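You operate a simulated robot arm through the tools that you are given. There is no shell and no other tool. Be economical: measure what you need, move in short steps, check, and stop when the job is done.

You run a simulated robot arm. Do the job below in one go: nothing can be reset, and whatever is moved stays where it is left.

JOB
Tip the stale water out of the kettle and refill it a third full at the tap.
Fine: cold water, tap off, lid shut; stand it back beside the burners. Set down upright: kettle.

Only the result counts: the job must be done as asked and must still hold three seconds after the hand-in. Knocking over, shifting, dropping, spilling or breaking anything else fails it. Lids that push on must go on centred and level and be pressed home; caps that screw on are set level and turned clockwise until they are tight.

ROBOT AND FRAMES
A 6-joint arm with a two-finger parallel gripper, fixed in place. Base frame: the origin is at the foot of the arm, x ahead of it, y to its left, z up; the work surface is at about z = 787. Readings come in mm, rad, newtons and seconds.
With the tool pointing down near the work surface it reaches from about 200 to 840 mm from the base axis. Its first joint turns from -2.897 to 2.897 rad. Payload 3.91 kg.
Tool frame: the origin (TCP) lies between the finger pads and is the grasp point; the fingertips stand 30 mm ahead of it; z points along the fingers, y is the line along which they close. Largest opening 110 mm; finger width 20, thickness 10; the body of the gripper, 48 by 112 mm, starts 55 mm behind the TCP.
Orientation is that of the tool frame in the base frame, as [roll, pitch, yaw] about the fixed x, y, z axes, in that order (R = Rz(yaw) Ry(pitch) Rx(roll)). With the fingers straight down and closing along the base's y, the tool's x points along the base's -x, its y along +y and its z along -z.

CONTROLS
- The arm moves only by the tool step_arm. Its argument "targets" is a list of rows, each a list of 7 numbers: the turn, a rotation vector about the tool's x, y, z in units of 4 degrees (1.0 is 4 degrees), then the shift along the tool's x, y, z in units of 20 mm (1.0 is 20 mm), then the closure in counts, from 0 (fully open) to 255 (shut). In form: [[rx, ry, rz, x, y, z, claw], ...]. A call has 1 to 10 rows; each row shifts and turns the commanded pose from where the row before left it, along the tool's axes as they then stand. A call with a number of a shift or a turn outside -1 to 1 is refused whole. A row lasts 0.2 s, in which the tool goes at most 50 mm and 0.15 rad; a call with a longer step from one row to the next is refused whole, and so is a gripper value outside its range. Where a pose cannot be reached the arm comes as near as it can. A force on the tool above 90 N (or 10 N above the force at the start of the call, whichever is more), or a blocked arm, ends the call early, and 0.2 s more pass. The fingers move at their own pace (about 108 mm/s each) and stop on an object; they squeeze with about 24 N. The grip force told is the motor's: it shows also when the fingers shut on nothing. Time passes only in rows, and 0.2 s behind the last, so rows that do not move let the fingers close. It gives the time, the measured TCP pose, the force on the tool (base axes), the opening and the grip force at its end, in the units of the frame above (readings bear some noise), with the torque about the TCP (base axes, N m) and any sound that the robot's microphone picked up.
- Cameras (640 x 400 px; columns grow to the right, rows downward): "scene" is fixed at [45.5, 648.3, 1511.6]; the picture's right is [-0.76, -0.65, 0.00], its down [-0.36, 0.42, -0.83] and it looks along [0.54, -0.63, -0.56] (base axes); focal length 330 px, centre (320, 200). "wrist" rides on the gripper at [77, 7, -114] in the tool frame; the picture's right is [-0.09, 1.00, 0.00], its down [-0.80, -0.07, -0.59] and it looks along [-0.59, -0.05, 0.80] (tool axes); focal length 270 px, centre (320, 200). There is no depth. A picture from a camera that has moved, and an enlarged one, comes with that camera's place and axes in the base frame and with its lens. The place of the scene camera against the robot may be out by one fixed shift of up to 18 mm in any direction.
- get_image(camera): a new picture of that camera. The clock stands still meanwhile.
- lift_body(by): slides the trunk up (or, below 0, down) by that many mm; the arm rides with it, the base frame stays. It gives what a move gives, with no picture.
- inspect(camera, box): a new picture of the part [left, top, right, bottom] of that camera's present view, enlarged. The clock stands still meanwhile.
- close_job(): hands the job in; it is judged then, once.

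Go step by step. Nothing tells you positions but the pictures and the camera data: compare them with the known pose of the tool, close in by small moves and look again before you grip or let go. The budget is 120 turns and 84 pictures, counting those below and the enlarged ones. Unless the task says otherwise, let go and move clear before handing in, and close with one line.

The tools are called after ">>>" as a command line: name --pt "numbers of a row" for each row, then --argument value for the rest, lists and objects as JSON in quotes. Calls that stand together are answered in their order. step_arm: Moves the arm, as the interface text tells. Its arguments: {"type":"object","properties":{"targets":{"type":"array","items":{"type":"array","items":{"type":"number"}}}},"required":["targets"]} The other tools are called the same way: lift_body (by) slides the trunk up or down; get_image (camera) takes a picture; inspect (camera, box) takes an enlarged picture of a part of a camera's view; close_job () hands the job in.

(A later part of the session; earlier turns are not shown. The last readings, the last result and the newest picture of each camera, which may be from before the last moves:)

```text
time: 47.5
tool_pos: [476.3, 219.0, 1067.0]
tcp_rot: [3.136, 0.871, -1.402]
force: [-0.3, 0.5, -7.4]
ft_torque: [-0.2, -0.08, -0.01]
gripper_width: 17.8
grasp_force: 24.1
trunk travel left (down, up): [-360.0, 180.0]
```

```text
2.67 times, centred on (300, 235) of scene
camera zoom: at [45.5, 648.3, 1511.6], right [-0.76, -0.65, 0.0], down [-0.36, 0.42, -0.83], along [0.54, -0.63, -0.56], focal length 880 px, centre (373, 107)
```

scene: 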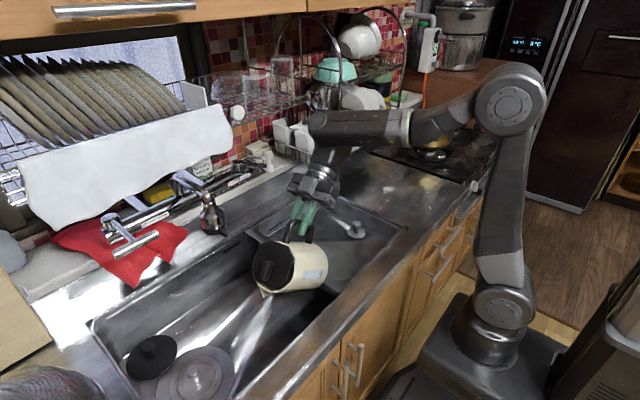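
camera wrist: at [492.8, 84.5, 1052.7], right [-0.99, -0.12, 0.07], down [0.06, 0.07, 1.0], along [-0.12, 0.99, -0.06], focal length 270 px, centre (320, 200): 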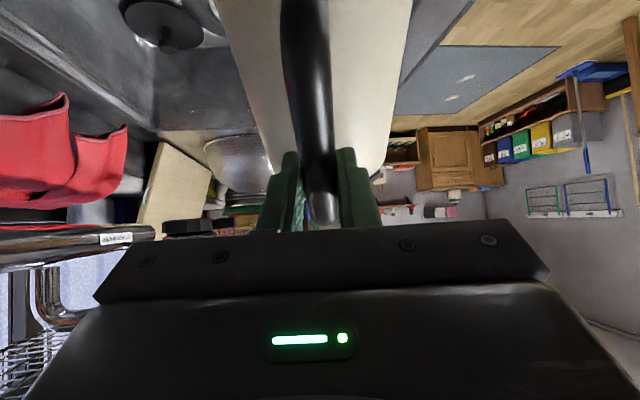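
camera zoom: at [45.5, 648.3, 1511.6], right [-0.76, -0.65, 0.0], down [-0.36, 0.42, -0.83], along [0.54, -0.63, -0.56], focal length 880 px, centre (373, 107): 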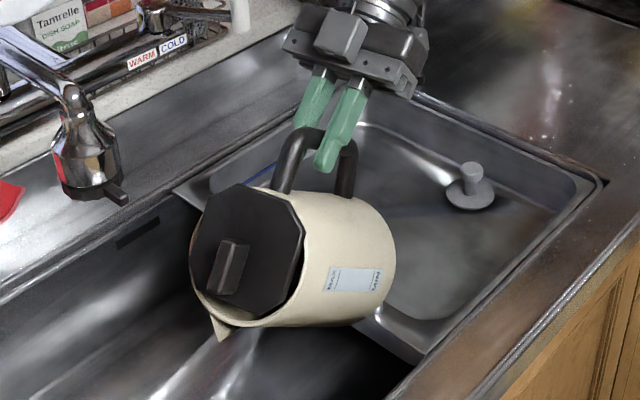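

Contact is gone and the tray hasn't moved. I'll continue further from the tray while tilting.

>>> step_arm --pt "0 0 0 -0.45 0 0.54 255" --pt "0 1 0 -0.45 0 0.5 255" --pt "0 1 0 -0.5 0 0.5 255" --pt "0 1 0 -0.5 0 0.45 255" --pt "0 1 0 -0.5 0 0.4 255" --pt "0 1 0 -0.3 0 0.2 255" --pt "0 1 0 0 0 0 255" --pt "0 1 0 0 0 0 255" --pt "0 1 0 0 0 0 255" --pt "0 1 0 0 0 0 255"

>>> inspect --camera "scene" --box '[180, 140, 380, 310]'

```text
time: 49.7
tool_pos: [462.4, 295.1, 1067.3]
tcp_rot: [3.139, 0.241, -1.398]
force: [0.4, 0.0, -6.4]
ft_torque: [0.2, 0.04, -0.02]
gripper_width: 18.0
grasp_force: 24.0
trunk travel left (down, up): [-360.0, 180.0]
```

```text
2.35 times, centred on (280, 225) of scene
camera zoom: at [45.5, 648.3, 1511.6], right [-0.76, -0.65, 0.0], down [-0.36, 0.42, -0.83], along [0.54, -0.63, -0.56], focal length 776 px, centre (414, 141)
```

zoom: 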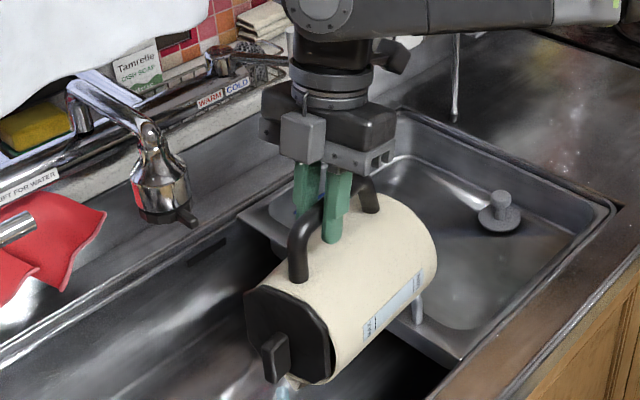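

The water pours into the open sink. I'll keep tilting to drain it fully.

>>> step_arm --pt "0 1 0 -0.3 0 0 255" --pt "0 1 0 -0.3 0 0 255" --pt "0 1 0 -0.3 0 0 255" --pt "0 1 0 -0.3 0 0 255" --pt "0 1 0 0 0 0 255" --pt "0 1 0 0 0 0 255" --pt "0 1 0 0 0 0 255" --pt "0 1 0 0 0 0 255" --pt "0 0 0 0 0 0 255" --pt "0 0 0 0 0 0 255"

>>> inspect --camera "scene" --box '[180, 140, 380, 310]'

```text
time: 51.9
tool_pos: [458.5, 317.1, 1070.9]
tcp_rot: [3.138, -0.314, -1.394]
force: [0.6, -0.2, -5.4]
ft_torque: [0.43, 0.03, -0.02]
gripper_width: 17.9
grasp_force: 24.2
trunk travel left (down, up): [-360.0, 180.0]
```

```text
2.35 times, centred on (280, 225) of scene
camera zoom: at [45.5, 648.3, 1511.6], right [-0.76, -0.65, 0.0], down [-0.36, 0.42, -0.83], along [0.54, -0.63, -0.56], focal length 776 px, centre (414, 141)
```

zoom: 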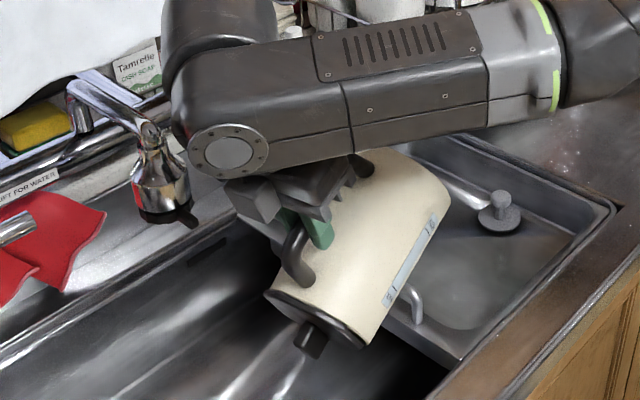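

Weight is down to 5.4 N. I'll hold the tilt for a couple of seconds to see whether it settles.

>>> step_arm --pt "0 0 0 0 0 0 255" --pt "0 0 0 0 0 0 255" --pt "0 0 0 0 0 0 255" --pt "0 0 0 0 0 0 255" --pt "0 0 0 0 0 0 255" --pt "0 0 0 0 0 0 255" --pt "0 0 0 0 0 0 255" --pt "0 0 0 0 0 0 255" --pt "0 0 0 0 0 0 255" --pt "0 0 0 0 0 0 255"

>>> step_arm --pt "0 0 0 0 0 0 255" --pt "0 0 0 0 0 0 255" --pt "0 0 0 0 0 0 255" --pt "0 0 0 0 0 0 255" --pt "0 0 0 0 0 0 255" --pt "0 0 0 0 0 0 255" --pt "0 0 0 0 0 0 255" --pt "0 0 0 0 0 0 255" --pt "0 0 0 0 0 0 255" --pt "0 0 0 0 0 0 255"

>>> step_arm --pt "0 0 0 0 0 0 255" --pt "0 0 0 0 0 0 255"

>>> inspect --camera "scene" --box '[200, 200, 340, 300]'

```text
time: 54.1
tool_pos: [458.8, 316.6, 1070.9]
tcp_rot: [3.138, -0.315, -1.395]
force: [-0.4, 0.1, -5.9]
ft_torque: [0.43, 0.07, 0.0]
gripper_width: 17.6
grasp_force: 24.1
trunk travel left (down, up): [-360.0, 180.0]
```

```text
time: 56.3
tool_pos: [459.0, 315.6, 1071.6]
tcp_rot: [3.138, -0.318, -1.393]
force: [0.4, -0.6, -5.4]
ft_torque: [0.43, 0.09, -0.02]
gripper_width: 17.6
grasp_force: 23.8
trunk travel left (down, up): [-360.0, 180.0]
```

```text
time: 56.9
tool_pos: [458.5, 316.2, 1070.9]
tcp_rot: [3.138, -0.316, -1.394]
force: [0.6, 0.1, -6.3]
ft_torque: [0.45, 0.04, 0.02]
gripper_width: 18.0
grasp_force: 23.5
trunk travel left (down, up): [-360.0, 180.0]
```

```text
4.00 times, centred on (270, 250) of scene
camera zoom: at [45.5, 648.3, 1511.6], right [-0.76, -0.65, 0.0], down [-0.36, 0.42, -0.83], along [0.54, -0.63, -0.56], focal length 1320 px, centre (520, 0)
```

zoom: 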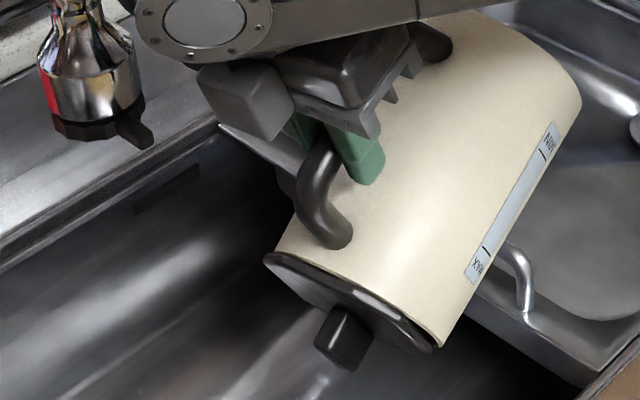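

The kettle is empty at about 5.7 N and nothing more runs out. I'll turn it back upright in place.

>>> step_arm --pt "0 -1 0 0 0 0 255" --pt "0 -1 0 0 0 0 255" --pt "0 -1 0 0 0 0 255" --pt "0 -1 0 0 0 0 255" --pt "0 -1 0 0 0 0 255" --pt "0 -1 0 0 0 0 255" --pt "0 -1 0 0 0 0 255" --pt "0 -1 0 0 0 0 255" --pt "0 -1 0 0 0 0 255" --pt "0 -1 0 0 0 0 255"

>>> step_arm --pt "0 -1 0 0 0 0 255" --pt "0 -1 0 0 0 0 255" --pt "0 -1 0 0 0 0 255" --pt "0 -1 0 0 0 0 255" --pt "0 -1 0 0 0 0 255" --pt "0 -1 0 0 0 0 255" --pt "0 -1 0 0 0 0 255" --pt "0 -1 0 0 0 0 255" --pt "0 -1 0 0 0 0 255" --pt "0 0 0 0 0 0 255"

>>> get_image --camera "scene"

```text
time: 59.1
tool_pos: [460.1, 316.4, 1070.7]
tcp_rot: [3.138, 0.385, -1.398]
force: [-0.2, -0.2, -5.4]
ft_torque: [0.07, -0.02, -0.01]
gripper_width: 17.6
grasp_force: 24.0
trunk travel left (down, up): [-360.0, 180.0]
```

```text
time: 61.3
tool_pos: [459.5, 317.5, 1070.4]
tcp_rot: [3.135, 1.012, -1.403]
force: [0.9, 0.1, -5.5]
ft_torque: [-0.26, -0.1, 0.03]
gripper_width: 17.9
grasp_force: 24.1
trunk travel left (down, up): [-360.0, 180.0]
```

```text
40 pictures are left
```

scene: 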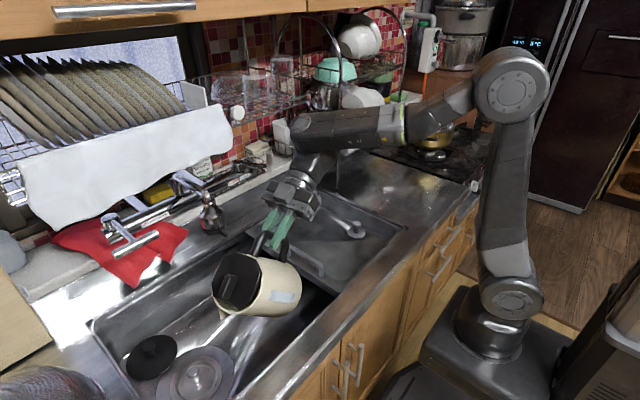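

The kettle has pivoted slightly in the grip, so I'll go a bit past level and check it.

>>> step_arm --pt "0 -1 0 0 0 0 255" --pt "0 -1 0 0 0 0 255" --pt "0 -1 0 0 0 0 255" --pt "0 -1 0 0 0 0 255" --pt "0 -1 0 0 0 0 255" --pt "0 -1 0 0 0 0 255" --pt "0 -1 0 0 0 0 255" --pt "0 -1 0 0 0 0 255" --pt "0 -1 0 0 0 0 255" --pt "0 0 0 0 0 0 255"

>>> inspect --camera "scene" --box '[190, 150, 370, 310]'

```text
time: 63.5
tool_pos: [460.5, 315.6, 1071.5]
tcp_rot: [0.053, 1.506, 1.798]
force: [-0.1, 0.1, -6.0]
ft_torque: [-0.51, -0.13, -0.01]
gripper_width: 18.1
grasp_force: 23.7
trunk travel left (down, up): [-360.0, 180.0]
```

```text
2.50 times, centred on (280, 230) of scene
camera zoom: at [45.5, 648.3, 1511.6], right [-0.76, -0.65, 0.0], down [-0.36, 0.42, -0.83], along [0.54, -0.63, -0.56], focal length 825 px, centre (420, 125)
```

zoom: 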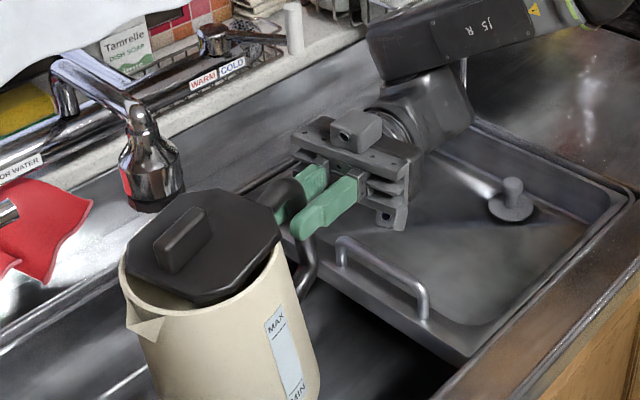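

The tray's handle stands up at its left rim. I'll raise the trunk, finish levelling and retreat, then swing back toward the counter.

>>> lift_body --by 40

>>> step_arm --pt "0 -0.5 0 0 0 -0.5 255" --pt "0 -0.5 0 0 0 -0.9 255" --pt "0 -0.5 0 0 0 -0.9 255" --pt "0 -0.5 0 0 0 -0.9 255" --pt "0 0 0 0 0 -0.9 255" --pt "0 0 0 0 0 -0.9 255" --pt "0 0 0 0 0 -0.9 255" --pt "0 0 0 0 0 -0.9 255" --pt "0 0 0 0 0 -0.9 255" --pt "0 0 0 0 0 -0.5 255"

>>> step_arm --pt "1 0 0 0 0 0 255" --pt "1 0 0 0 0 0 255" --pt "1 0 0 0 0 0 255" --pt "1 0 0 0 0 0 255" --pt "1 0 0 0 0 0 255" --pt "1 0 0 0 0 0 255" --pt "1 0 0 0 0 0 255" --pt "1 0 0 0 0 0 255" --pt "0 0 0 0 0 0 255"

>>> get_image --camera "scene"

```text
time: 64.3
tool_pos: [458.4, 315.9, 1111.1]
tcp_rot: [0.06, 1.503, 1.802]
force: [0.1, 0.4, -6.2]
ft_torque: [-0.55, -0.12, -0.03]
gripper_width: 17.9
grasp_force: 23.9
trunk travel left (down, up): [-400.0, 140.0]
```

```text
time: 66.5
tool_pos: [485.8, 158.1, 1082.1]
tcp_rot: [0.018, 1.363, 1.763]
force: [0.5, -0.6, -5.9]
ft_torque: [-0.55, -0.1, 0.03]
gripper_width: 17.8
grasp_force: 23.8
trunk travel left (down, up): [-400.0, 140.0]
```

```text
time: 68.5
tool_pos: [486.4, 157.5, 1082.0]
tcp_rot: [0.576, 1.362, 1.762]
force: [-0.2, 0.3, -5.9]
ft_torque: [-0.57, 0.18, 0.0]
gripper_width: 17.7
grasp_force: 24.1
trunk travel left (down, up): [-400.0, 140.0]
```

```text
38 pictures are left
```

scene: 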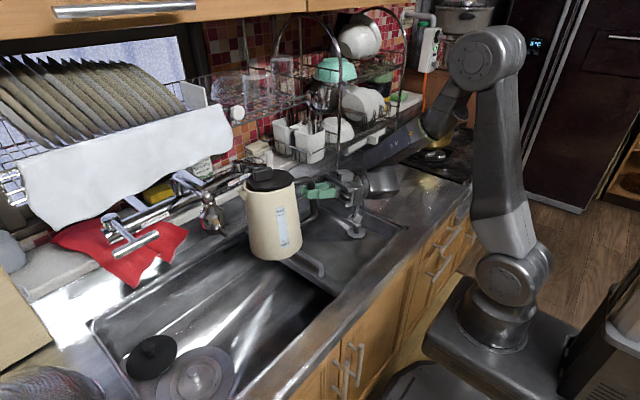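

I need to turn about the true vertical, so I'll correct the small roll and finish the yaw.

>>> step_arm --pt "0 0 -0.8 0 0 0 255" --pt "0 0 -0.8 0 0 0 255" --pt "0.98 0 -0.2 0 0 0 255" --pt "0.98 0 -0.2 0 0 0 255" --pt "0.98 0 -0.2 0 0 0 255" --pt "0.98 0 -0.2 0 0 0 255" --pt "0.98 0 -0.2 0 0 0 255" --pt "0.98 0 -0.2 0 0 0 255" --pt "0.98 0 -0.2 0 0 0 255" --pt "0.98 0 -0.2 0 0 0 255"

>>> inspect --camera "scene" --box '[200, 130, 400, 290]'

```text
time: 70.7
tool_pos: [486.9, 157.0, 1082.3]
tcp_rot: [-0.067, 1.394, 0.552]
force: [0.9, 0.1, -5.4]
ft_torque: [-0.35, 0.46, 0.02]
gripper_width: 17.8
grasp_force: 24.7
trunk travel left (down, up): [-400.0, 140.0]
```

```text
2.50 times, centred on (300, 210) of scene
camera zoom: at [45.5, 648.3, 1511.6], right [-0.76, -0.65, 0.0], down [-0.36, 0.42, -0.83], along [0.54, -0.63, -0.56], focal length 825 px, centre (370, 175)
```

zoom: 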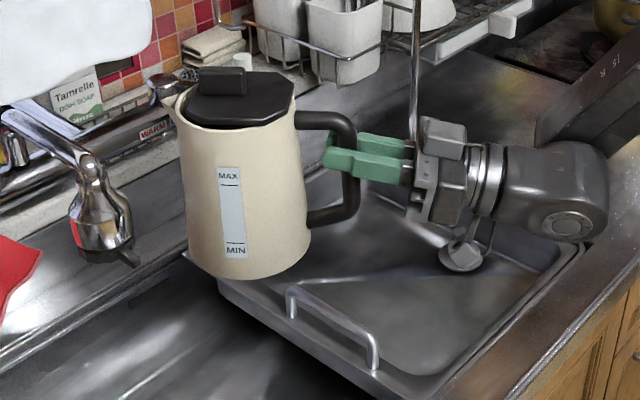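

The kettle hangs level. I'll carry it back over the counter spot beside the burners.

>>> step_arm --pt "0 0 0 -0.17 -0.92 -0.94 255" --pt "0 0 0 -0.17 -0.92 -0.94 255" --pt "0 0 0 -0.17 -0.92 -0.94 255" --pt "0 0 0 -0.17 -0.92 -0.94 255" --pt "0 0 0 -0.17 -0.92 -0.94 255" --pt "0 0 0 -0.17 -0.92 -0.94 255" --pt "0 0 0 -0.17 -0.92 -0.94 255" --pt "0 0 0 -0.17 -0.92 -0.94 255" --pt "0 0 0 -0.17 -0.92 -0.94 255" --pt "0 0 0 -0.17 -0.92 -0.94 255"

>>> step_arm --pt "0 0 0 -0.17 -0.92 -0.94 255" --pt "0 0 0 -0.17 -0.92 -0.94 255" --pt "0 0 0 -0.17 -0.92 -0.94 255" --pt "0 0 0 -0.17 -0.92 -0.94 255" --pt "0 0 0 -0.17 -0.92 -0.94 255" --pt "0 0 0 -0.17 -0.92 -0.94 255" --pt "0 0 0 -0.17 -0.92 -0.94 255" --pt "0 0 0 -0.17 -0.92 -0.94 255" --pt "0 0 0 -0.17 -0.92 -0.94 255" --pt "0 0 0 0 0 0 255"

>>> get_image --camera "scene"

```text
time: 72.9
tool_pos: [436.9, -104.4, 1082.7]
tcp_rot: [-0.061, 1.395, 0.559]
force: [-0.4, 0.7, -5.4]
ft_torque: [-0.32, 0.46, 0.0]
gripper_width: 17.7
grasp_force: 23.6
trunk travel left (down, up): [-400.0, 140.0]
```

```text
time: 75.1
tool_pos: [394.0, -335.9, 1088.3]
tcp_rot: [-0.062, 1.393, 0.558]
force: [-0.7, -0.1, -6.3]
ft_torque: [-0.37, 0.47, -0.01]
gripper_width: 17.9
grasp_force: 24.2
trunk travel left (down, up): [-400.0, 140.0]
```

```text
36 pictures are left
```

scene: 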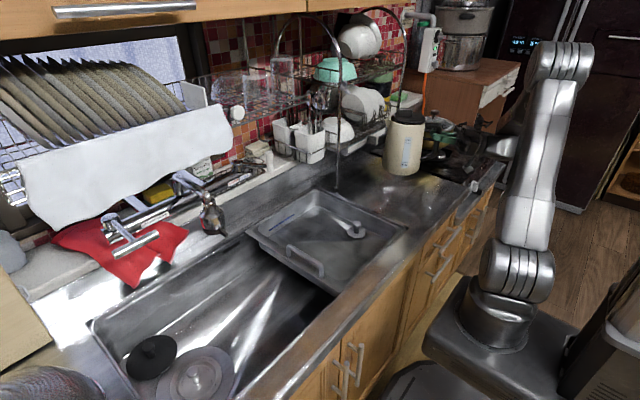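

I'll pull back 43 mm to the original spot and lower to just above the counter.

>>> step_arm --pt "0 0 0 -0.12 0 -0.7 255" --pt "0 0 0 -0.12 0 -0.7 255" --pt "0 0 0 -0.12 0 -0.7 255" --pt "0 0 0 0 0 0 255"

>>> lift_body --by -100

>>> inspect --camera "scene" --box '[370, 110, 530, 210]'

```text
time: 76.1
tool_pos: [359.0, -361.9, 1085.5]
tcp_rot: [-0.066, 1.393, 0.554]
force: [-0.4, 0.1, -7.1]
ft_torque: [-0.32, 0.45, 0.01]
gripper_width: 17.5
grasp_force: 24.4
trunk travel left (down, up): [-400.0, 140.0]
```

```text
time: 77.4
tool_pos: [360.0, -362.5, 985.9]
tcp_rot: [-0.067, 1.393, 0.551]
force: [-0.4, 0.7, -5.2]
ft_torque: [-0.36, 0.42, 0.02]
gripper_width: 17.9
grasp_force: 23.9
trunk travel left (down, up): [-300.0, 240.0]
```

```text
4.00 times, centred on (450, 160) of scene
camera zoom: at [45.5, 648.3, 1511.6], right [-0.76, -0.65, 0.0], down [-0.36, 0.42, -0.83], along [0.54, -0.63, -0.56], focal length 1320 px, centre (-200, 360)
```

zoom: 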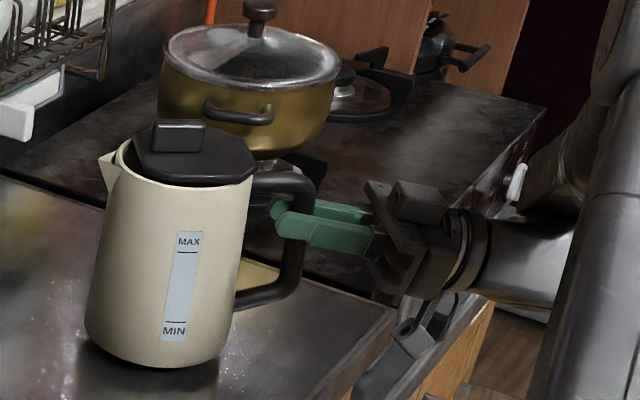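

It looks level and about 15 mm up. I'll lower it gently.

>>> lift_body --by -12

>>> lift_body --by -4

```text
time: 78.0
tool_pos: [358.8, -361.5, 973.8]
tcp_rot: [-0.067, 1.392, 0.554]
force: [-0.1, 0.3, -5.2]
ft_torque: [-0.31, 0.45, 0.01]
gripper_width: 17.9
grasp_force: 23.2
trunk travel left (down, up): [-288.0, 252.0]
```

```text
time: 78.5
tool_pos: [358.3, -363.1, 971.6]
tcp_rot: [-0.076, 1.392, 0.538]
force: [-0.7, -4.0, 8.3]
ft_torque: [0.62, -0.29, -0.13]
gripper_width: 18.0
grasp_force: 24.0
trunk travel left (down, up): [-284.0, 256.0]
```

It's on the counter. I'll open and back straight out.

>>> step_arm --pt "0 0 0 0 0 0 200" --pt "0 0 0 0 0 0 100" --pt "0 0 0 0 0 0 100" --pt "0 0 0 0 0 -0.5 100" --pt "0 0 0 0 0 -1 100" --pt "0 0 0 0 0 -1 100" --pt "0 0 0 0 0 -1 100" --pt "0 0 0 0 0 -1 100" --pt "0 0 0 0 0 0 100"

>>> inspect --camera "scene" --box '[370, 110, 530, 210]'

```text
time: 80.5
tool_pos: [325.2, -402.4, 948.2]
tcp_rot: [-0.059, 1.402, 0.55]
force: [0.1, -0.6, -0.2]
ft_torque: [-0.05, -0.03, 0.0]
gripper_width: 66.8
grasp_force: 0.1
out of reach, approached as far as the arm can: row 6, 7, 8
trunk travel left (down, up): [-284.0, 256.0]
```

```text
4.00 times, centred on (450, 160) of scene
camera zoom: at [45.5, 648.3, 1511.6], right [-0.76, -0.65, 0.0], down [-0.36, 0.42, -0.83], along [0.54, -0.63, -0.56], focal length 1320 px, centre (-200, 360)
```

zoom: 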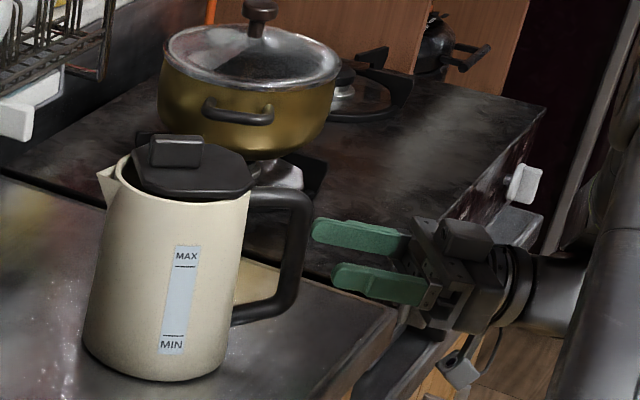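

The kettle stands where it was. Now I'll raise the hand, turn it to point down and go over the lid tab.

>>> lift_body --by 190

>>> step_arm --pt "0 1 0 0 0 0 150" --pt "0 1 0 0 0 0 150" --pt "0 1 0 0 0 0 150" --pt "0 1 0 0 0 0 150" --pt "0 1 0 0 0 0 150" --pt "0 1 0 0 0 0 150" --pt "0 1 0 0 0 0 150" --pt "0 1 0 0 0 0 150" --pt "0 1 0 0 0 0 150" --pt "0 1 0 0 0 0 150"

>>> step_arm --pt "0 1 0 0 0 0 150" --pt "0 1 0 0 0 0 150" --pt "0 1 0 0 0 0 150" --pt "0 1 0 0 0 0 150" --pt "0 1 0 0 0 0 150" --pt "0 1 0 0 0 0 150" --pt "0 1 0 0 0 0 150" --pt "0 1 0 0 0 0 150" --pt "0 1 0 0 0 0 150" --pt "0 1 0 0 0 0 150"

>>> step_arm --pt "0 1 0 0 0 0 150" --pt "0 1 0 0 0 0 150" --pt "0 1 0 0 0 0 150" --pt "0 1 0 0 0 0 150" --pt "0 0 0 0 0 0 150"

```text
time: 82.6
tool_pos: [325.2, -400.9, 1138.9]
tcp_rot: [-0.06, 1.399, 0.55]
force: [0.4, -0.8, -0.5]
ft_torque: [-0.01, -0.02, 0.02]
gripper_width: 67.1
grasp_force: 0.0
trunk travel left (down, up): [-474.0, 66.0]
```

```text
time: 84.8
tool_pos: [325.2, -401.8, 1138.2]
tcp_rot: [-3.12, 1.042, -2.517]
force: [-1.3, -0.3, 0.2]
ft_torque: [-0.02, 0.01, -0.01]
gripper_width: 45.3
grasp_force: 0.0
trunk travel left (down, up): [-474.0, 66.0]
```

```text
time: 87.0
tool_pos: [324.7, -400.1, 1138.3]
tcp_rot: [-3.132, 0.345, -2.53]
force: [-0.8, -0.9, -0.4]
ft_torque: [0.0, 0.02, 0.04]
gripper_width: 45.3
grasp_force: 0.0
trunk travel left (down, up): [-474.0, 66.0]
```

```text
time: 88.2
tool_pos: [324.8, -400.8, 1138.2]
tcp_rot: [-3.132, 0.064, -2.533]
force: [0.4, 0.2, -0.4]
ft_torque: [0.04, 0.02, 0.03]
gripper_width: 45.0
grasp_force: 0.0
trunk travel left (down, up): [-474.0, 66.0]
```

>>> step_arm --pt "0 0.9 0.7 0 0 0 150" --pt "0 0 0 -0.92 0.13 0 150" --pt "0 0 0 -0.92 0.13 0 150" --pt "0 0 0 -0.92 0.13 0 150" --pt "0 0 0 -0.92 0.13 0 150" --pt "0 0 0 -0.92 0.13 0 150" --pt "0 0 0 -0.92 0.13 0 150" --pt "0 0 0 -0.92 0.13 0.5 150" --pt "0 0 0 -0.92 0.13 0.9 150" --pt "0 0 0 -0.92 0.13 0.9 150"

>>> get_image --camera "wrist"

```text
time: 90.4
tool_pos: [451.5, -292.4, 1092.4]
tcp_rot: [-3.133, 0.004, -2.582]
force: [0.3, -0.1, -0.1]
ft_torque: [0.03, 0.01, 0.0]
gripper_width: 45.0
grasp_force: 0.0
trunk travel left (down, up): [-474.0, 66.0]
```

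```text
33 pictures are left
camera wrist: at [382.5, -326.6, 1206.8], right [-0.45, 0.89, -0.01], down [0.71, 0.37, 0.6], along [0.54, 0.27, -0.8], focal length 270 px, centre (320, 200)
```

wrist: 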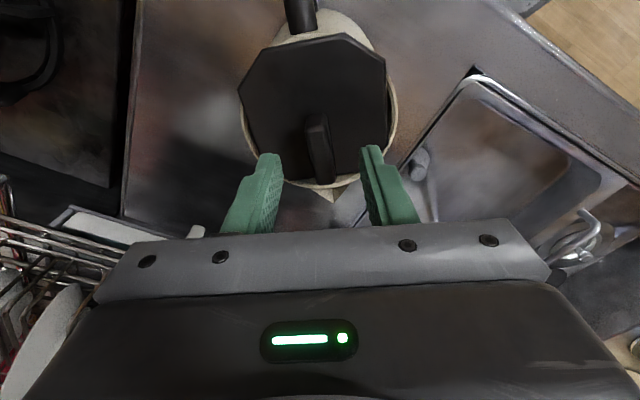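

The tab is centred between the fingers. I'll come down, grip it, and start opening along the hinge arc.

>>> step_arm --pt "0 0 0 0 0 0.7 150" --pt "0 0 0 0 0 0.7 150" --pt "0 0 0 0 0 0 150" --pt "0 0 0 0 0 0 255" --pt "0 0 0 0 0 0 255" --pt "0 0 0 0 0 0 255"

>>> step_arm --pt "0 -1 0 0.14 0 -0.235 255" --pt "0 -1 0 0.14 0 -0.235 255" --pt "0 -1 0 0.14 0 -0.235 255" --pt "0 -1 0 0.14 0 -0.235 255" --pt "0 0 0 0 0 0 255"

>>> inspect --camera "scene" --box '[370, 100, 530, 210]'

```text
time: 91.8
tool_pos: [452.3, -293.1, 1064.6]
tcp_rot: [-3.134, 0.003, -2.582]
force: [0.7, 0.6, 0.1]
ft_torque: [0.27, 0.07, -0.04]
gripper_width: 13.8
grasp_force: 24.4
trunk travel left (down, up): [-474.0, 66.0]
```

```text
time: 93.0
tool_pos: [441.4, -299.4, 1082.6]
tcp_rot: [-3.133, 0.283, -2.58]
force: [-1.1, 0.0, -0.1]
ft_torque: [0.13, -0.05, 0.02]
gripper_width: 13.6
grasp_force: 23.6
trunk travel left (down, up): [-474.0, 66.0]
```

```text
3.64 times, centred on (450, 155) of scene
camera zoom: at [45.5, 648.3, 1511.6], right [-0.76, -0.65, 0.0], down [-0.36, 0.42, -0.83], along [0.54, -0.63, -0.56], focal length 1200 px, centre (-153, 364)
```

zoom: 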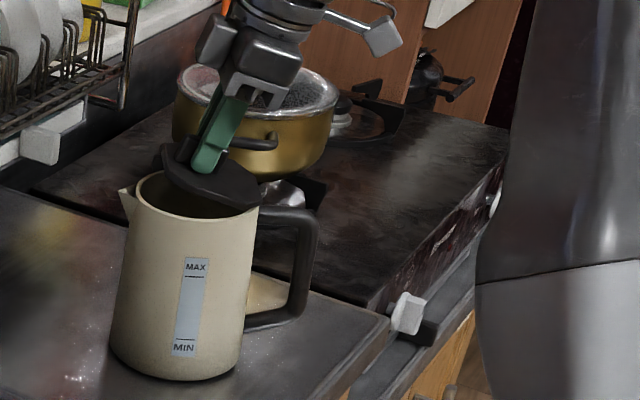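

The hinge opens freely with no load. I'll continue along the arc.

>>> step_arm --pt "0 -1 0 0.14 0 -0.235 255" --pt "0 -1 0 0.14 0 -0.235 255" --pt "0 -1 0 0.14 0 -0.235 255" --pt "0 -1 0 0.14 0 -0.235 255" --pt "0 -1 0 0.14 0 -0.235 255" --pt "0 -1 0 0.14 0 -0.235 255" --pt "0 -1 0 0.14 0 -0.235 255" --pt "0 -1 0 0.14 0 -0.235 255" --pt "0 0 0 0 0 0 255"

>>> step_arm --pt "0 -1 0 0.14 0 -0.235 255" --pt "0 -1 0 0.14 0 -0.235 255" --pt "0 -1 0 0.14 0 -0.235 255" --pt "0 -1 0 0.14 0 -0.235 255" --pt "0 -1 0 0.14 0 -0.235 255" --pt "0 -1 0 0.14 0 -0.235 255" --pt "0 -1 0 0.14 0 -0.235 255" --pt "0 0 0 0 0 0 255"

>>> inspect --camera "scene" --box '[370, 90, 530, 210]'

```text
time: 95.0
tool_pos: [410.7, -320.7, 1102.0]
tcp_rot: [-3.127, 0.841, -2.572]
force: [0.5, 0.2, -3.9]
ft_torque: [0.04, 0.0, 0.03]
gripper_width: 13.5
grasp_force: 23.6
trunk travel left (down, up): [-474.0, 66.0]
```

```text
time: 96.8
tool_pos: [377.6, -339.6, 1102.6]
tcp_rot: [-3.106, 1.331, -2.547]
force: [0.3, 0.7, -4.1]
ft_torque: [0.0, 0.07, 0.03]
gripper_width: 13.5
grasp_force: 23.9
trunk travel left (down, up): [-474.0, 66.0]
```

```text
3.33 times, centred on (450, 150) of scene
camera zoom: at [45.5, 648.3, 1511.6], right [-0.76, -0.65, 0.0], down [-0.36, 0.42, -0.83], along [0.54, -0.63, -0.56], focal length 1100 px, centre (-113, 367)
```

zoom: 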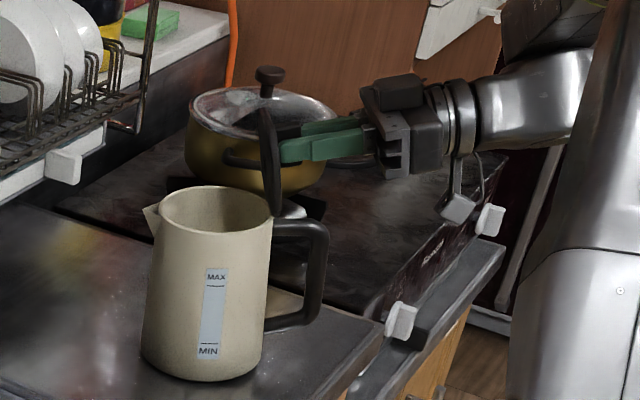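

>>> step_arm --pt "0 -1 0 0.18 0 -0.235 255" --pt "0 -1 0 0.18 0 -0.235 255" --pt "0 -1 0 0.16 0 -0.235 255" --pt "0 -1 0 0.14 0 -0.235 255" --pt "0 -1 0 0.14 0 -0.235 255" --pt "0 -1 0 0.14 0 -0.235 255" --pt "0 0 0 0 0 0 255"

>>> inspect --camera "scene" --box '[370, 90, 530, 210]'

```text
time: 98.4
tool_pos: [352.1, -357.4, 1084.5]
tcp_rot: [-0.049, 1.392, 0.513]
force: [0.3, -0.6, -5.6]
ft_torque: [-0.24, 0.33, 0.0]
gripper_width: 13.5
grasp_force: 23.9
trunk travel left (down, up): [-474.0, 66.0]
```

```text
3.33 times, centred on (450, 150) of scene
camera zoom: at [45.5, 648.3, 1511.6], right [-0.76, -0.65, 0.0], down [-0.36, 0.42, -0.83], along [0.54, -0.63, -0.56], focal length 1100 px, centre (-113, 367)
```

zoom: 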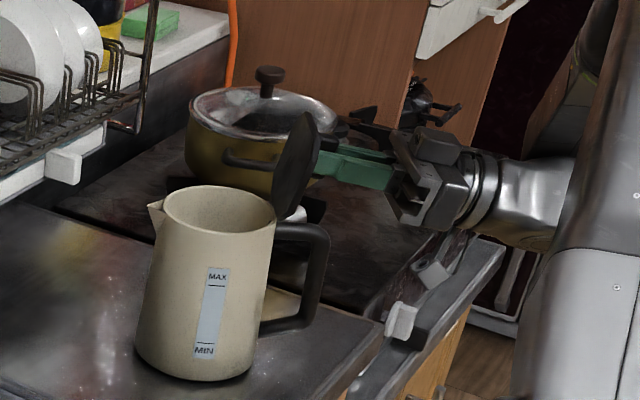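

The lid has hit its stop and is starting to tip the kettle. I'll back off 8° and release to see whether it stays open.

>>> step_arm --pt "0 1 0 -0.14 0 0.235 255" --pt "0 1 0 -0.14 0 0.235 255" --pt "0 0 0 0 0 0 255"

>>> step_arm --pt "0 0 0 0 0 0 215" --pt "0 0 0 0 0 0 180" --pt "0 0 0 0 0 0 180" --pt "0 0 0 0 0 0 180"

>>> inspect --camera "scene" --box '[370, 90, 530, 210]'

```text
time: 99.2
tool_pos: [359.8, -352.7, 1091.6]
tcp_rot: [-0.221, 1.533, 0.338]
force: [-0.5, -0.6, -1.1]
ft_torque: [-0.11, 0.1, 0.01]
gripper_width: 13.4
grasp_force: 24.0
trunk travel left (down, up): [-474.0, 66.0]
```

```text
time: 100.2
tool_pos: [359.9, -351.0, 1092.1]
tcp_rot: [-0.223, 1.531, 0.335]
force: [0.6, 0.0, -0.6]
ft_torque: [-0.03, 0.01, -0.03]
gripper_width: 32.3
grasp_force: 0.1
trunk travel left (down, up): [-474.0, 66.0]
```

```text
3.33 times, centred on (450, 150) of scene
camera zoom: at [45.5, 648.3, 1511.6], right [-0.76, -0.65, 0.0], down [-0.36, 0.42, -0.83], along [0.54, -0.63, -0.56], focal length 1100 px, centre (-113, 367)
```

zoom: 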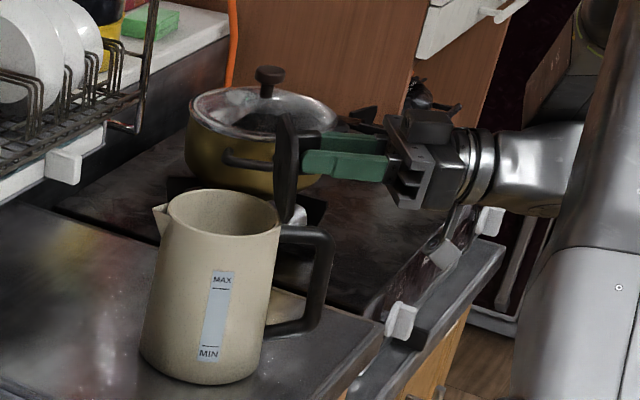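

The lid stays open by itself. I'll retreat, lower to handle height and look.

>>> step_arm --pt "0 0.5 0 0 0 -0.9 100" --pt "0 0 0 0 0 -0.9 100" --pt "0 0 0 0 0 -0.9 100" --pt "0 0 0 0 0 -0.9 100" --pt "0 0 0 0 0 0 100"

>>> lift_body --by -122

>>> get_image --camera "wrist"

>>> inspect --camera "scene" --box '[370, 110, 530, 210]'

```text
time: 101.4
tool_pos: [298.3, -390.4, 1092.2]
tcp_rot: [-1.204, 1.562, -0.644]
force: [0.0, -0.2, 0.4]
ft_torque: [0.0, 0.0, 0.0]
gripper_width: 66.9
grasp_force: 0.0
trunk travel left (down, up): [-474.0, 66.0]
```

```text
time: 103.0
tool_pos: [298.5, -390.7, 969.1]
tcp_rot: [-1.228, 1.563, -0.667]
force: [-0.3, 0.0, -0.5]
ft_torque: [0.0, 0.03, 0.02]
gripper_width: 66.9
grasp_force: 0.1
trunk travel left (down, up): [-352.0, 188.0]
```

```text
28 pictures are left
camera wrist: at [198.6, -446.1, 893.1], right [-0.53, 0.84, 0.08], down [-0.47, -0.37, 0.8], along [0.7, 0.39, 0.6], focal length 270 px, centre (320, 200)
```

wrist: 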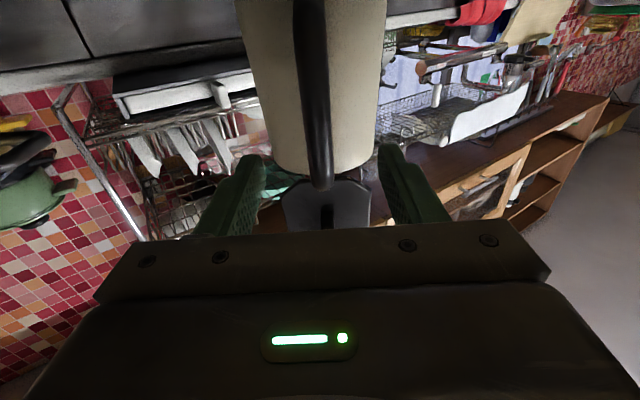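

```text
4.00 times, centred on (450, 160) of scene
camera zoom: at [45.5, 648.3, 1511.6], right [-0.76, -0.65, 0.0], down [-0.36, 0.42, -0.83], along [0.54, -0.63, -0.56], focal length 1320 px, centre (-200, 360)
```

zoom: 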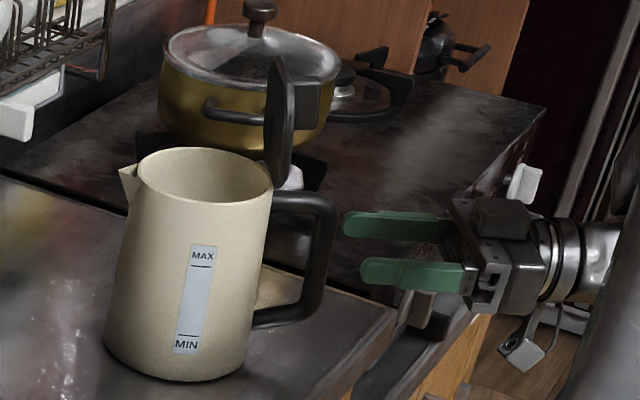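

The kettle stands with its lid open. Before grasping it, I'll study the tap: the lift lever and the warm/cold lever.

>>> inspect --camera "scene" --box '[200, 140, 280, 200]'

>>> inspect --camera "scene" --box '[90, 160, 240, 280]'

```text
6.67 times, centred on (240, 170) of scene
camera zoom: at [45.5, 648.3, 1511.6], right [-0.76, -0.65, 0.0], down [-0.36, 0.42, -0.83], along [0.54, -0.63, -0.56], focal length 2199 px, centre (853, 400)
```

zoom: 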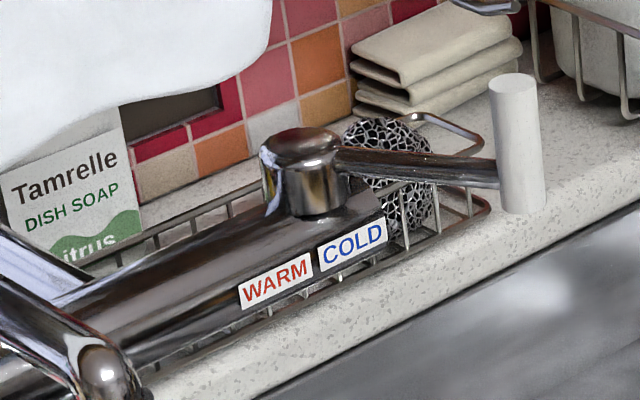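

```text
3.33 times, centred on (165, 220) of scene
camera zoom: at [45.5, 648.3, 1511.6], right [-0.76, -0.65, 0.0], down [-0.36, 0.42, -0.83], along [0.54, -0.63, -0.56], focal length 1100 px, centre (837, 133)
```

zoom: 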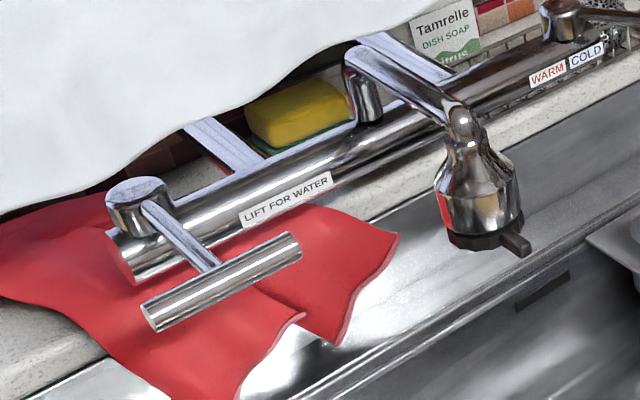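

Triangulation puts the T-bar of the "LIFT FOR WATER" lever at about (602, 477–560, 1100). The other lever points to the COLD side. I'll raise the hand and move sideways away from the kettle, then over to the tap with the fingers closed.

>>> lift_body --by 100

>>> step_arm --pt "0 0 0 0 0.9 0 255" --pt "0 0 0 0 1 0 255" --pt "0 0 0 0 1 0 255" --pt "0 0 0 0 1 0 255" --pt "0 0 0 0 1 0 255" --pt "0 0 0 0 1 0 255" --pt "0 0 0 0 0.9 0.9 255" --pt "0 0 0 0 0.8 1 255" --pt "0 0 0 0 0.8 1 255" --pt "0 0 0 0 0.8 1 255"

>>> step_arm --pt "0 0 0 0 0.74 1 255" --pt "0 0 0 0 0.74 1 255" --pt "0 0 0 0 0.74 1 255" --pt "0 0 0 0 0.74 1 255" --pt "0 0 0 0 0.74 1 255" --pt "0 0 0 0 0.74 1 255" --pt "0 0 0 0 0.74 1 255" --pt "0 0 0 0 0.74 1 255" --pt "0 0 0 0 0.74 1 255" --pt "0 0 0 0 0.74 1 255"

>>> get_image --camera "scene"

```text
time: 104.3
tool_pos: [298.9, -391.3, 1070.5]
tcp_rot: [-1.208, 1.562, -0.646]
force: [-0.4, -0.1, 0.0]
ft_torque: [-0.03, 0.01, -0.01]
gripper_width: 66.9
grasp_force: 0.1
trunk travel left (down, up): [-452.0, 88.0]
```

```text
time: 106.5
tool_pos: [269.1, -192.8, 1070.4]
tcp_rot: [-1.265, 1.562, -0.705]
force: [-0.1, -0.3, -1.1]
ft_torque: [0.0, -0.02, 0.02]
gripper_width: 0.1
grasp_force: 24.2
trunk travel left (down, up): [-452.0, 88.0]
```

```text
time: 108.7
tool_pos: [357.6, 38.7, 1068.6]
tcp_rot: [-1.279, 1.562, -0.719]
force: [0.0, -0.9, 0.9]
ft_torque: [0.04, 0.0, -0.03]
gripper_width: 0.1
grasp_force: 24.1
trunk travel left (down, up): [-452.0, 88.0]
```

```text
24 pictures are left
```

scene: 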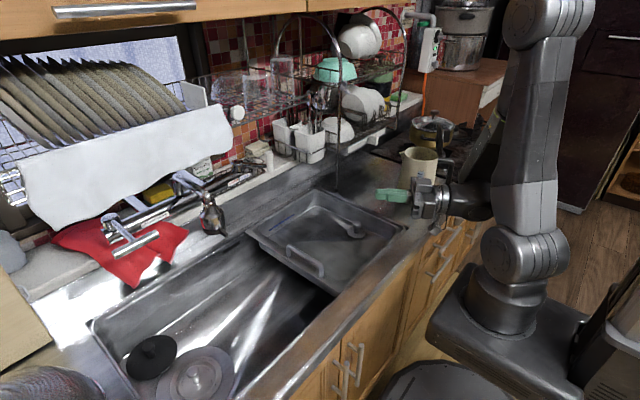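

>>> step_arm --pt "0 0 0 0 0.83 1 255" --pt "0 0 0 0 0.83 1 255" --pt "0 0 0 0 0.83 1 255" --pt "0 0 0 0 0.83 1 255" --pt "0 0 0 0 0.83 1 255" --pt "0 0 0 0 0.83 1 255" --pt "0 0 0 0 0.83 1 255" --pt "0 0 0 0 0.83 1 255" --pt "0 0 0 0 0.83 1 255" --pt "0 0 0 0 0.83 1 255"

>>> step_arm --pt "0 0 0 0 0.83 1 255" --pt "0 0 0 0 0.83 1 255" --pt "0 0 0 0 0.83 1 255" --pt "0 0 0 0 0.83 1 255" --pt "0 0 0 0 0.83 1 255" --pt "0 0 0 0 0.83 1 255" --pt "1 0 0 0 0.8 0 255" --pt "1 0 0 0 0 0 255" --pt "1 0 0 0 0 0 255" --pt "0 0 0 0 0 0 255"

>>> inspect --camera "scene" --box '[80, 130, 320, 290]'

>>> get_image --camera "wrist"

```text
time: 110.9
tool_pos: [459.5, 252.2, 1100.2]
tcp_rot: [-1.396, 1.568, -0.829]
force: [-0.3, 0.4, 0.8]
ft_torque: [0.02, -0.01, 0.01]
gripper_width: 0.0
grasp_force: 24.4
out of reach, approached as far as the arm can: row 6, 7, 8, 9, 10
trunk travel left (down, up): [-452.0, 88.0]
```

```text
time: 113.1
tool_pos: [540.6, 285.5, 1090.3]
tcp_rot: [-1.46, 1.563, -0.889]
force: [-0.9, -0.3, -0.2]
ft_torque: [-0.01, 0.01, 0.02]
gripper_width: 0.0
grasp_force: 24.0
out of reach, approached as far as the arm can: row 1, 2, 3, 4, 5, 6, 7, 8, 9
trunk travel left (down, up): [-452.0, 88.0]
```

```text
2.50 times, centred on (200, 210) of scene
camera zoom: at [45.5, 648.3, 1511.6], right [-0.76, -0.65, 0.0], down [-0.36, 0.42, -0.83], along [0.54, -0.63, -0.56], focal length 825 px, centre (620, 175)
```

zoom: 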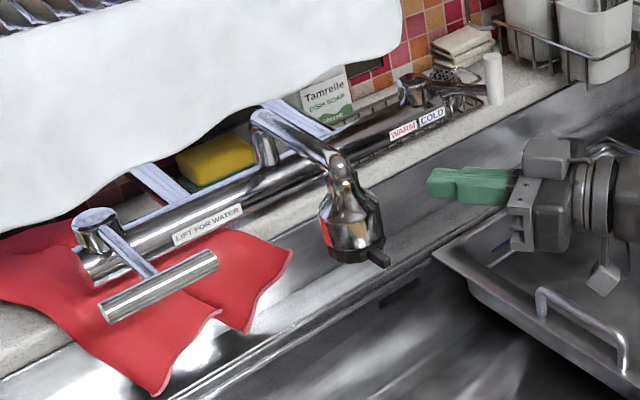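

```text
22 pictures are left
camera wrist: at [441.5, 229.8, 1013.5], right [-0.54, 0.84, 0.08], down [-0.47, -0.38, 0.8], along [0.7, 0.4, 0.59], focal length 270 px, centre (320, 200)
```

wrist: 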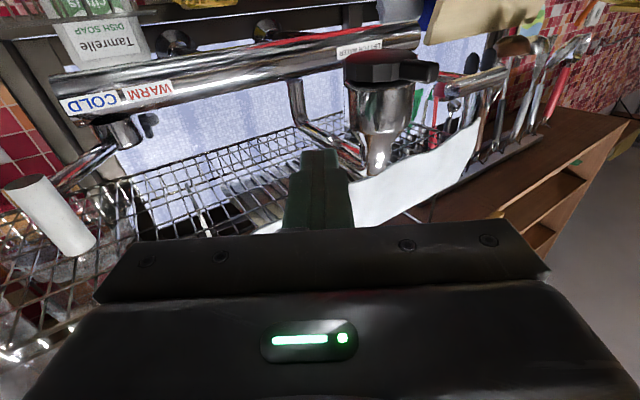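

The arm can't cross the radial direction in this wrist branch. I'll retreat and swing the hand sideways, then drop the trunk while raising the arm, so the forearm slopes up and the wrist has room.

>>> step_arm --pt "0 0 0 0 0 -1 255" --pt "0 0 0 0 0 -1 255" --pt "0 0 0 0 0 -1 255" --pt "0 0 0 0 0 -1 255" --pt "0 0 0 0 0 -1 255" --pt "0 0 0 0 0 -1 255" --pt "0 0 0 0 0 -1 255" --pt "0 0 0 0 0 0 255"

>>> step_arm --pt "-1 0 0 -0.8 0 0 255" --pt "-1 0 0 -0.8 0 0 255" --pt "-1 0 0 -0.8 0 0 255" --pt "-1 0 0 -0.8 0 0 255" --pt "-1 0 0 -0.8 0 0 255" --pt "-1 0 0 -0.8 0 0 255" --pt "-1 0 0 -0.8 0 0 255" --pt "-1 0 0 -0.8 0 0 255" --pt "-1 0 0 -0.8 0 0 255" --pt "-1 0 0 -0.8 0 0 255"

```text
time: 114.9
tool_pos: [423.9, 209.9, 1090.0]
tcp_rot: [-1.44, 1.561, -0.867]
force: [-0.3, 0.1, 0.9]
ft_torque: [-0.01, 0.02, -0.01]
gripper_width: 0.0
grasp_force: 24.2
trunk travel left (down, up): [-452.0, 88.0]
```

```text
time: 117.1
tool_pos: [423.0, 212.1, 1250.4]
tcp_rot: [-2.248, 1.564, -0.977]
force: [0.0, -0.3, -0.3]
ft_torque: [0.02, 0.0, -0.01]
gripper_width: 0.1
grasp_force: 23.6
trunk travel left (down, up): [-452.0, 88.0]
```

>>> lift_body --by -200

>>> step_arm --pt "-1 0 0 -1 0 0 255" --pt "-1 0 0 -1 0 0 255" --pt "-1 0 0 -1 0 0 255" --pt "0 0 0 -1 0 0 255" --pt "0 0 0 -1 0 0 255" --pt "0 0 0 -1 0 0 255" --pt "0 0 0 -1 0 0 255" --pt "0 0 0 -1 0 0 255" --pt "0 0 0 -1 0 0 255" --pt "0 0 0 -1 0 0 255"

>>> lift_body --by -200

>>> get_image --camera "scene"

```text
time: 119.2
tool_pos: [423.1, 212.8, 1049.3]
tcp_rot: [-2.152, 1.561, -0.881]
force: [-0.1, -1.0, 0.4]
ft_torque: [0.01, 0.0, -0.02]
gripper_width: 0.1
grasp_force: 24.6
trunk travel left (down, up): [-252.0, 288.0]
```

```text
time: 121.5
tool_pos: [421.0, 213.4, 1250.8]
tcp_rot: [-2.406, 1.563, -0.927]
force: [-0.4, 0.8, 0.3]
ft_torque: [0.0, -0.03, 0.04]
gripper_width: 0.0
grasp_force: 23.9
trunk travel left (down, up): [-252.0, 288.0]
```

```text
time: 123.6
tool_pos: [420.8, 213.8, 1049.8]
tcp_rot: [-2.363, 1.563, -0.884]
force: [-0.1, -0.4, 0.2]
ft_torque: [0.01, -0.02, 0.01]
gripper_width: 0.0
grasp_force: 23.6
trunk travel left (down, up): [-52.0, 488.0]
```

```text
21 pictures are left
```

scene: 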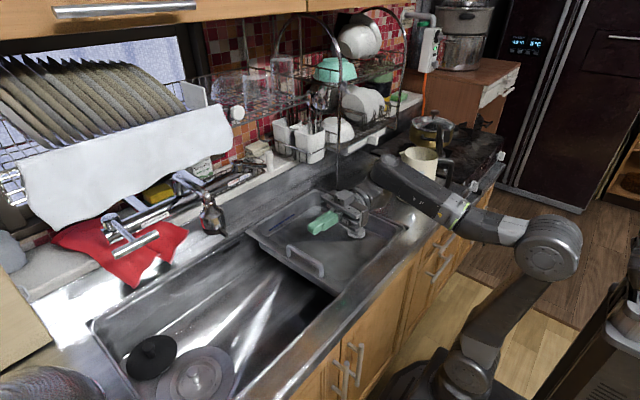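

Now the forearm slopes upward. I'll yaw back toward the tap lever.

>>> step_arm --pt "1 0 0 -0.5 0 0 255" --pt "1 0 0 -0.5 0 0 255" --pt "1 0 0 0 0.3 0 255" --pt "1 0 0 0 0.3 0 255" --pt "1 0 0 0 0.3 0 255" --pt "1 0 0 0 0.3 0 255" --pt "1 0 0 0 0.3 0 255" --pt "1 0 0 0 0.3 0 255" --pt "1 0 0 0 0.3 0 255" --pt "1 0 0 0 0.3 0 255"

>>> step_arm --pt "1 0 0 0 1 0 255" --pt "1 0 0 0 1 0 255" --pt "1 0 0 0 1 0 255" --pt "1 0 0 0 1 0 255" --pt "1 0 0 0 1 0 255" --pt "0 0 0 0 1 0.5 255" --pt "0 0 0 0 1 0.5 255" --pt "0 0 0 0 1 0.5 255" --pt "0 0 0 0 0 0 255"

```text
time: 126.0
tool_pos: [404.9, 248.1, 1048.2]
tcp_rot: [-3.075, 1.498, -2.276]
force: [0.0, -0.6, 0.6]
ft_torque: [0.01, 0.02, -0.02]
gripper_width: 0.0
grasp_force: 24.1
out of reach, approached as far as the arm can: row 10
trunk travel left (down, up): [-52.0, 488.0]
stopped in row 10: the arm was blocked; the commanded pose is now the measured one
```

```text
time: 128.0
tool_pos: [356.2, 356.0, 1050.7]
tcp_rot: [-2.789, 1.524, -2.335]
force: [0.0, -0.2, 0.2]
ft_torque: [0.0, 0.01, 0.02]
gripper_width: 0.0
grasp_force: 23.8
out of reach, approached as far as the arm can: row 1, 2
trunk travel left (down, up): [-52.0, 488.0]
```

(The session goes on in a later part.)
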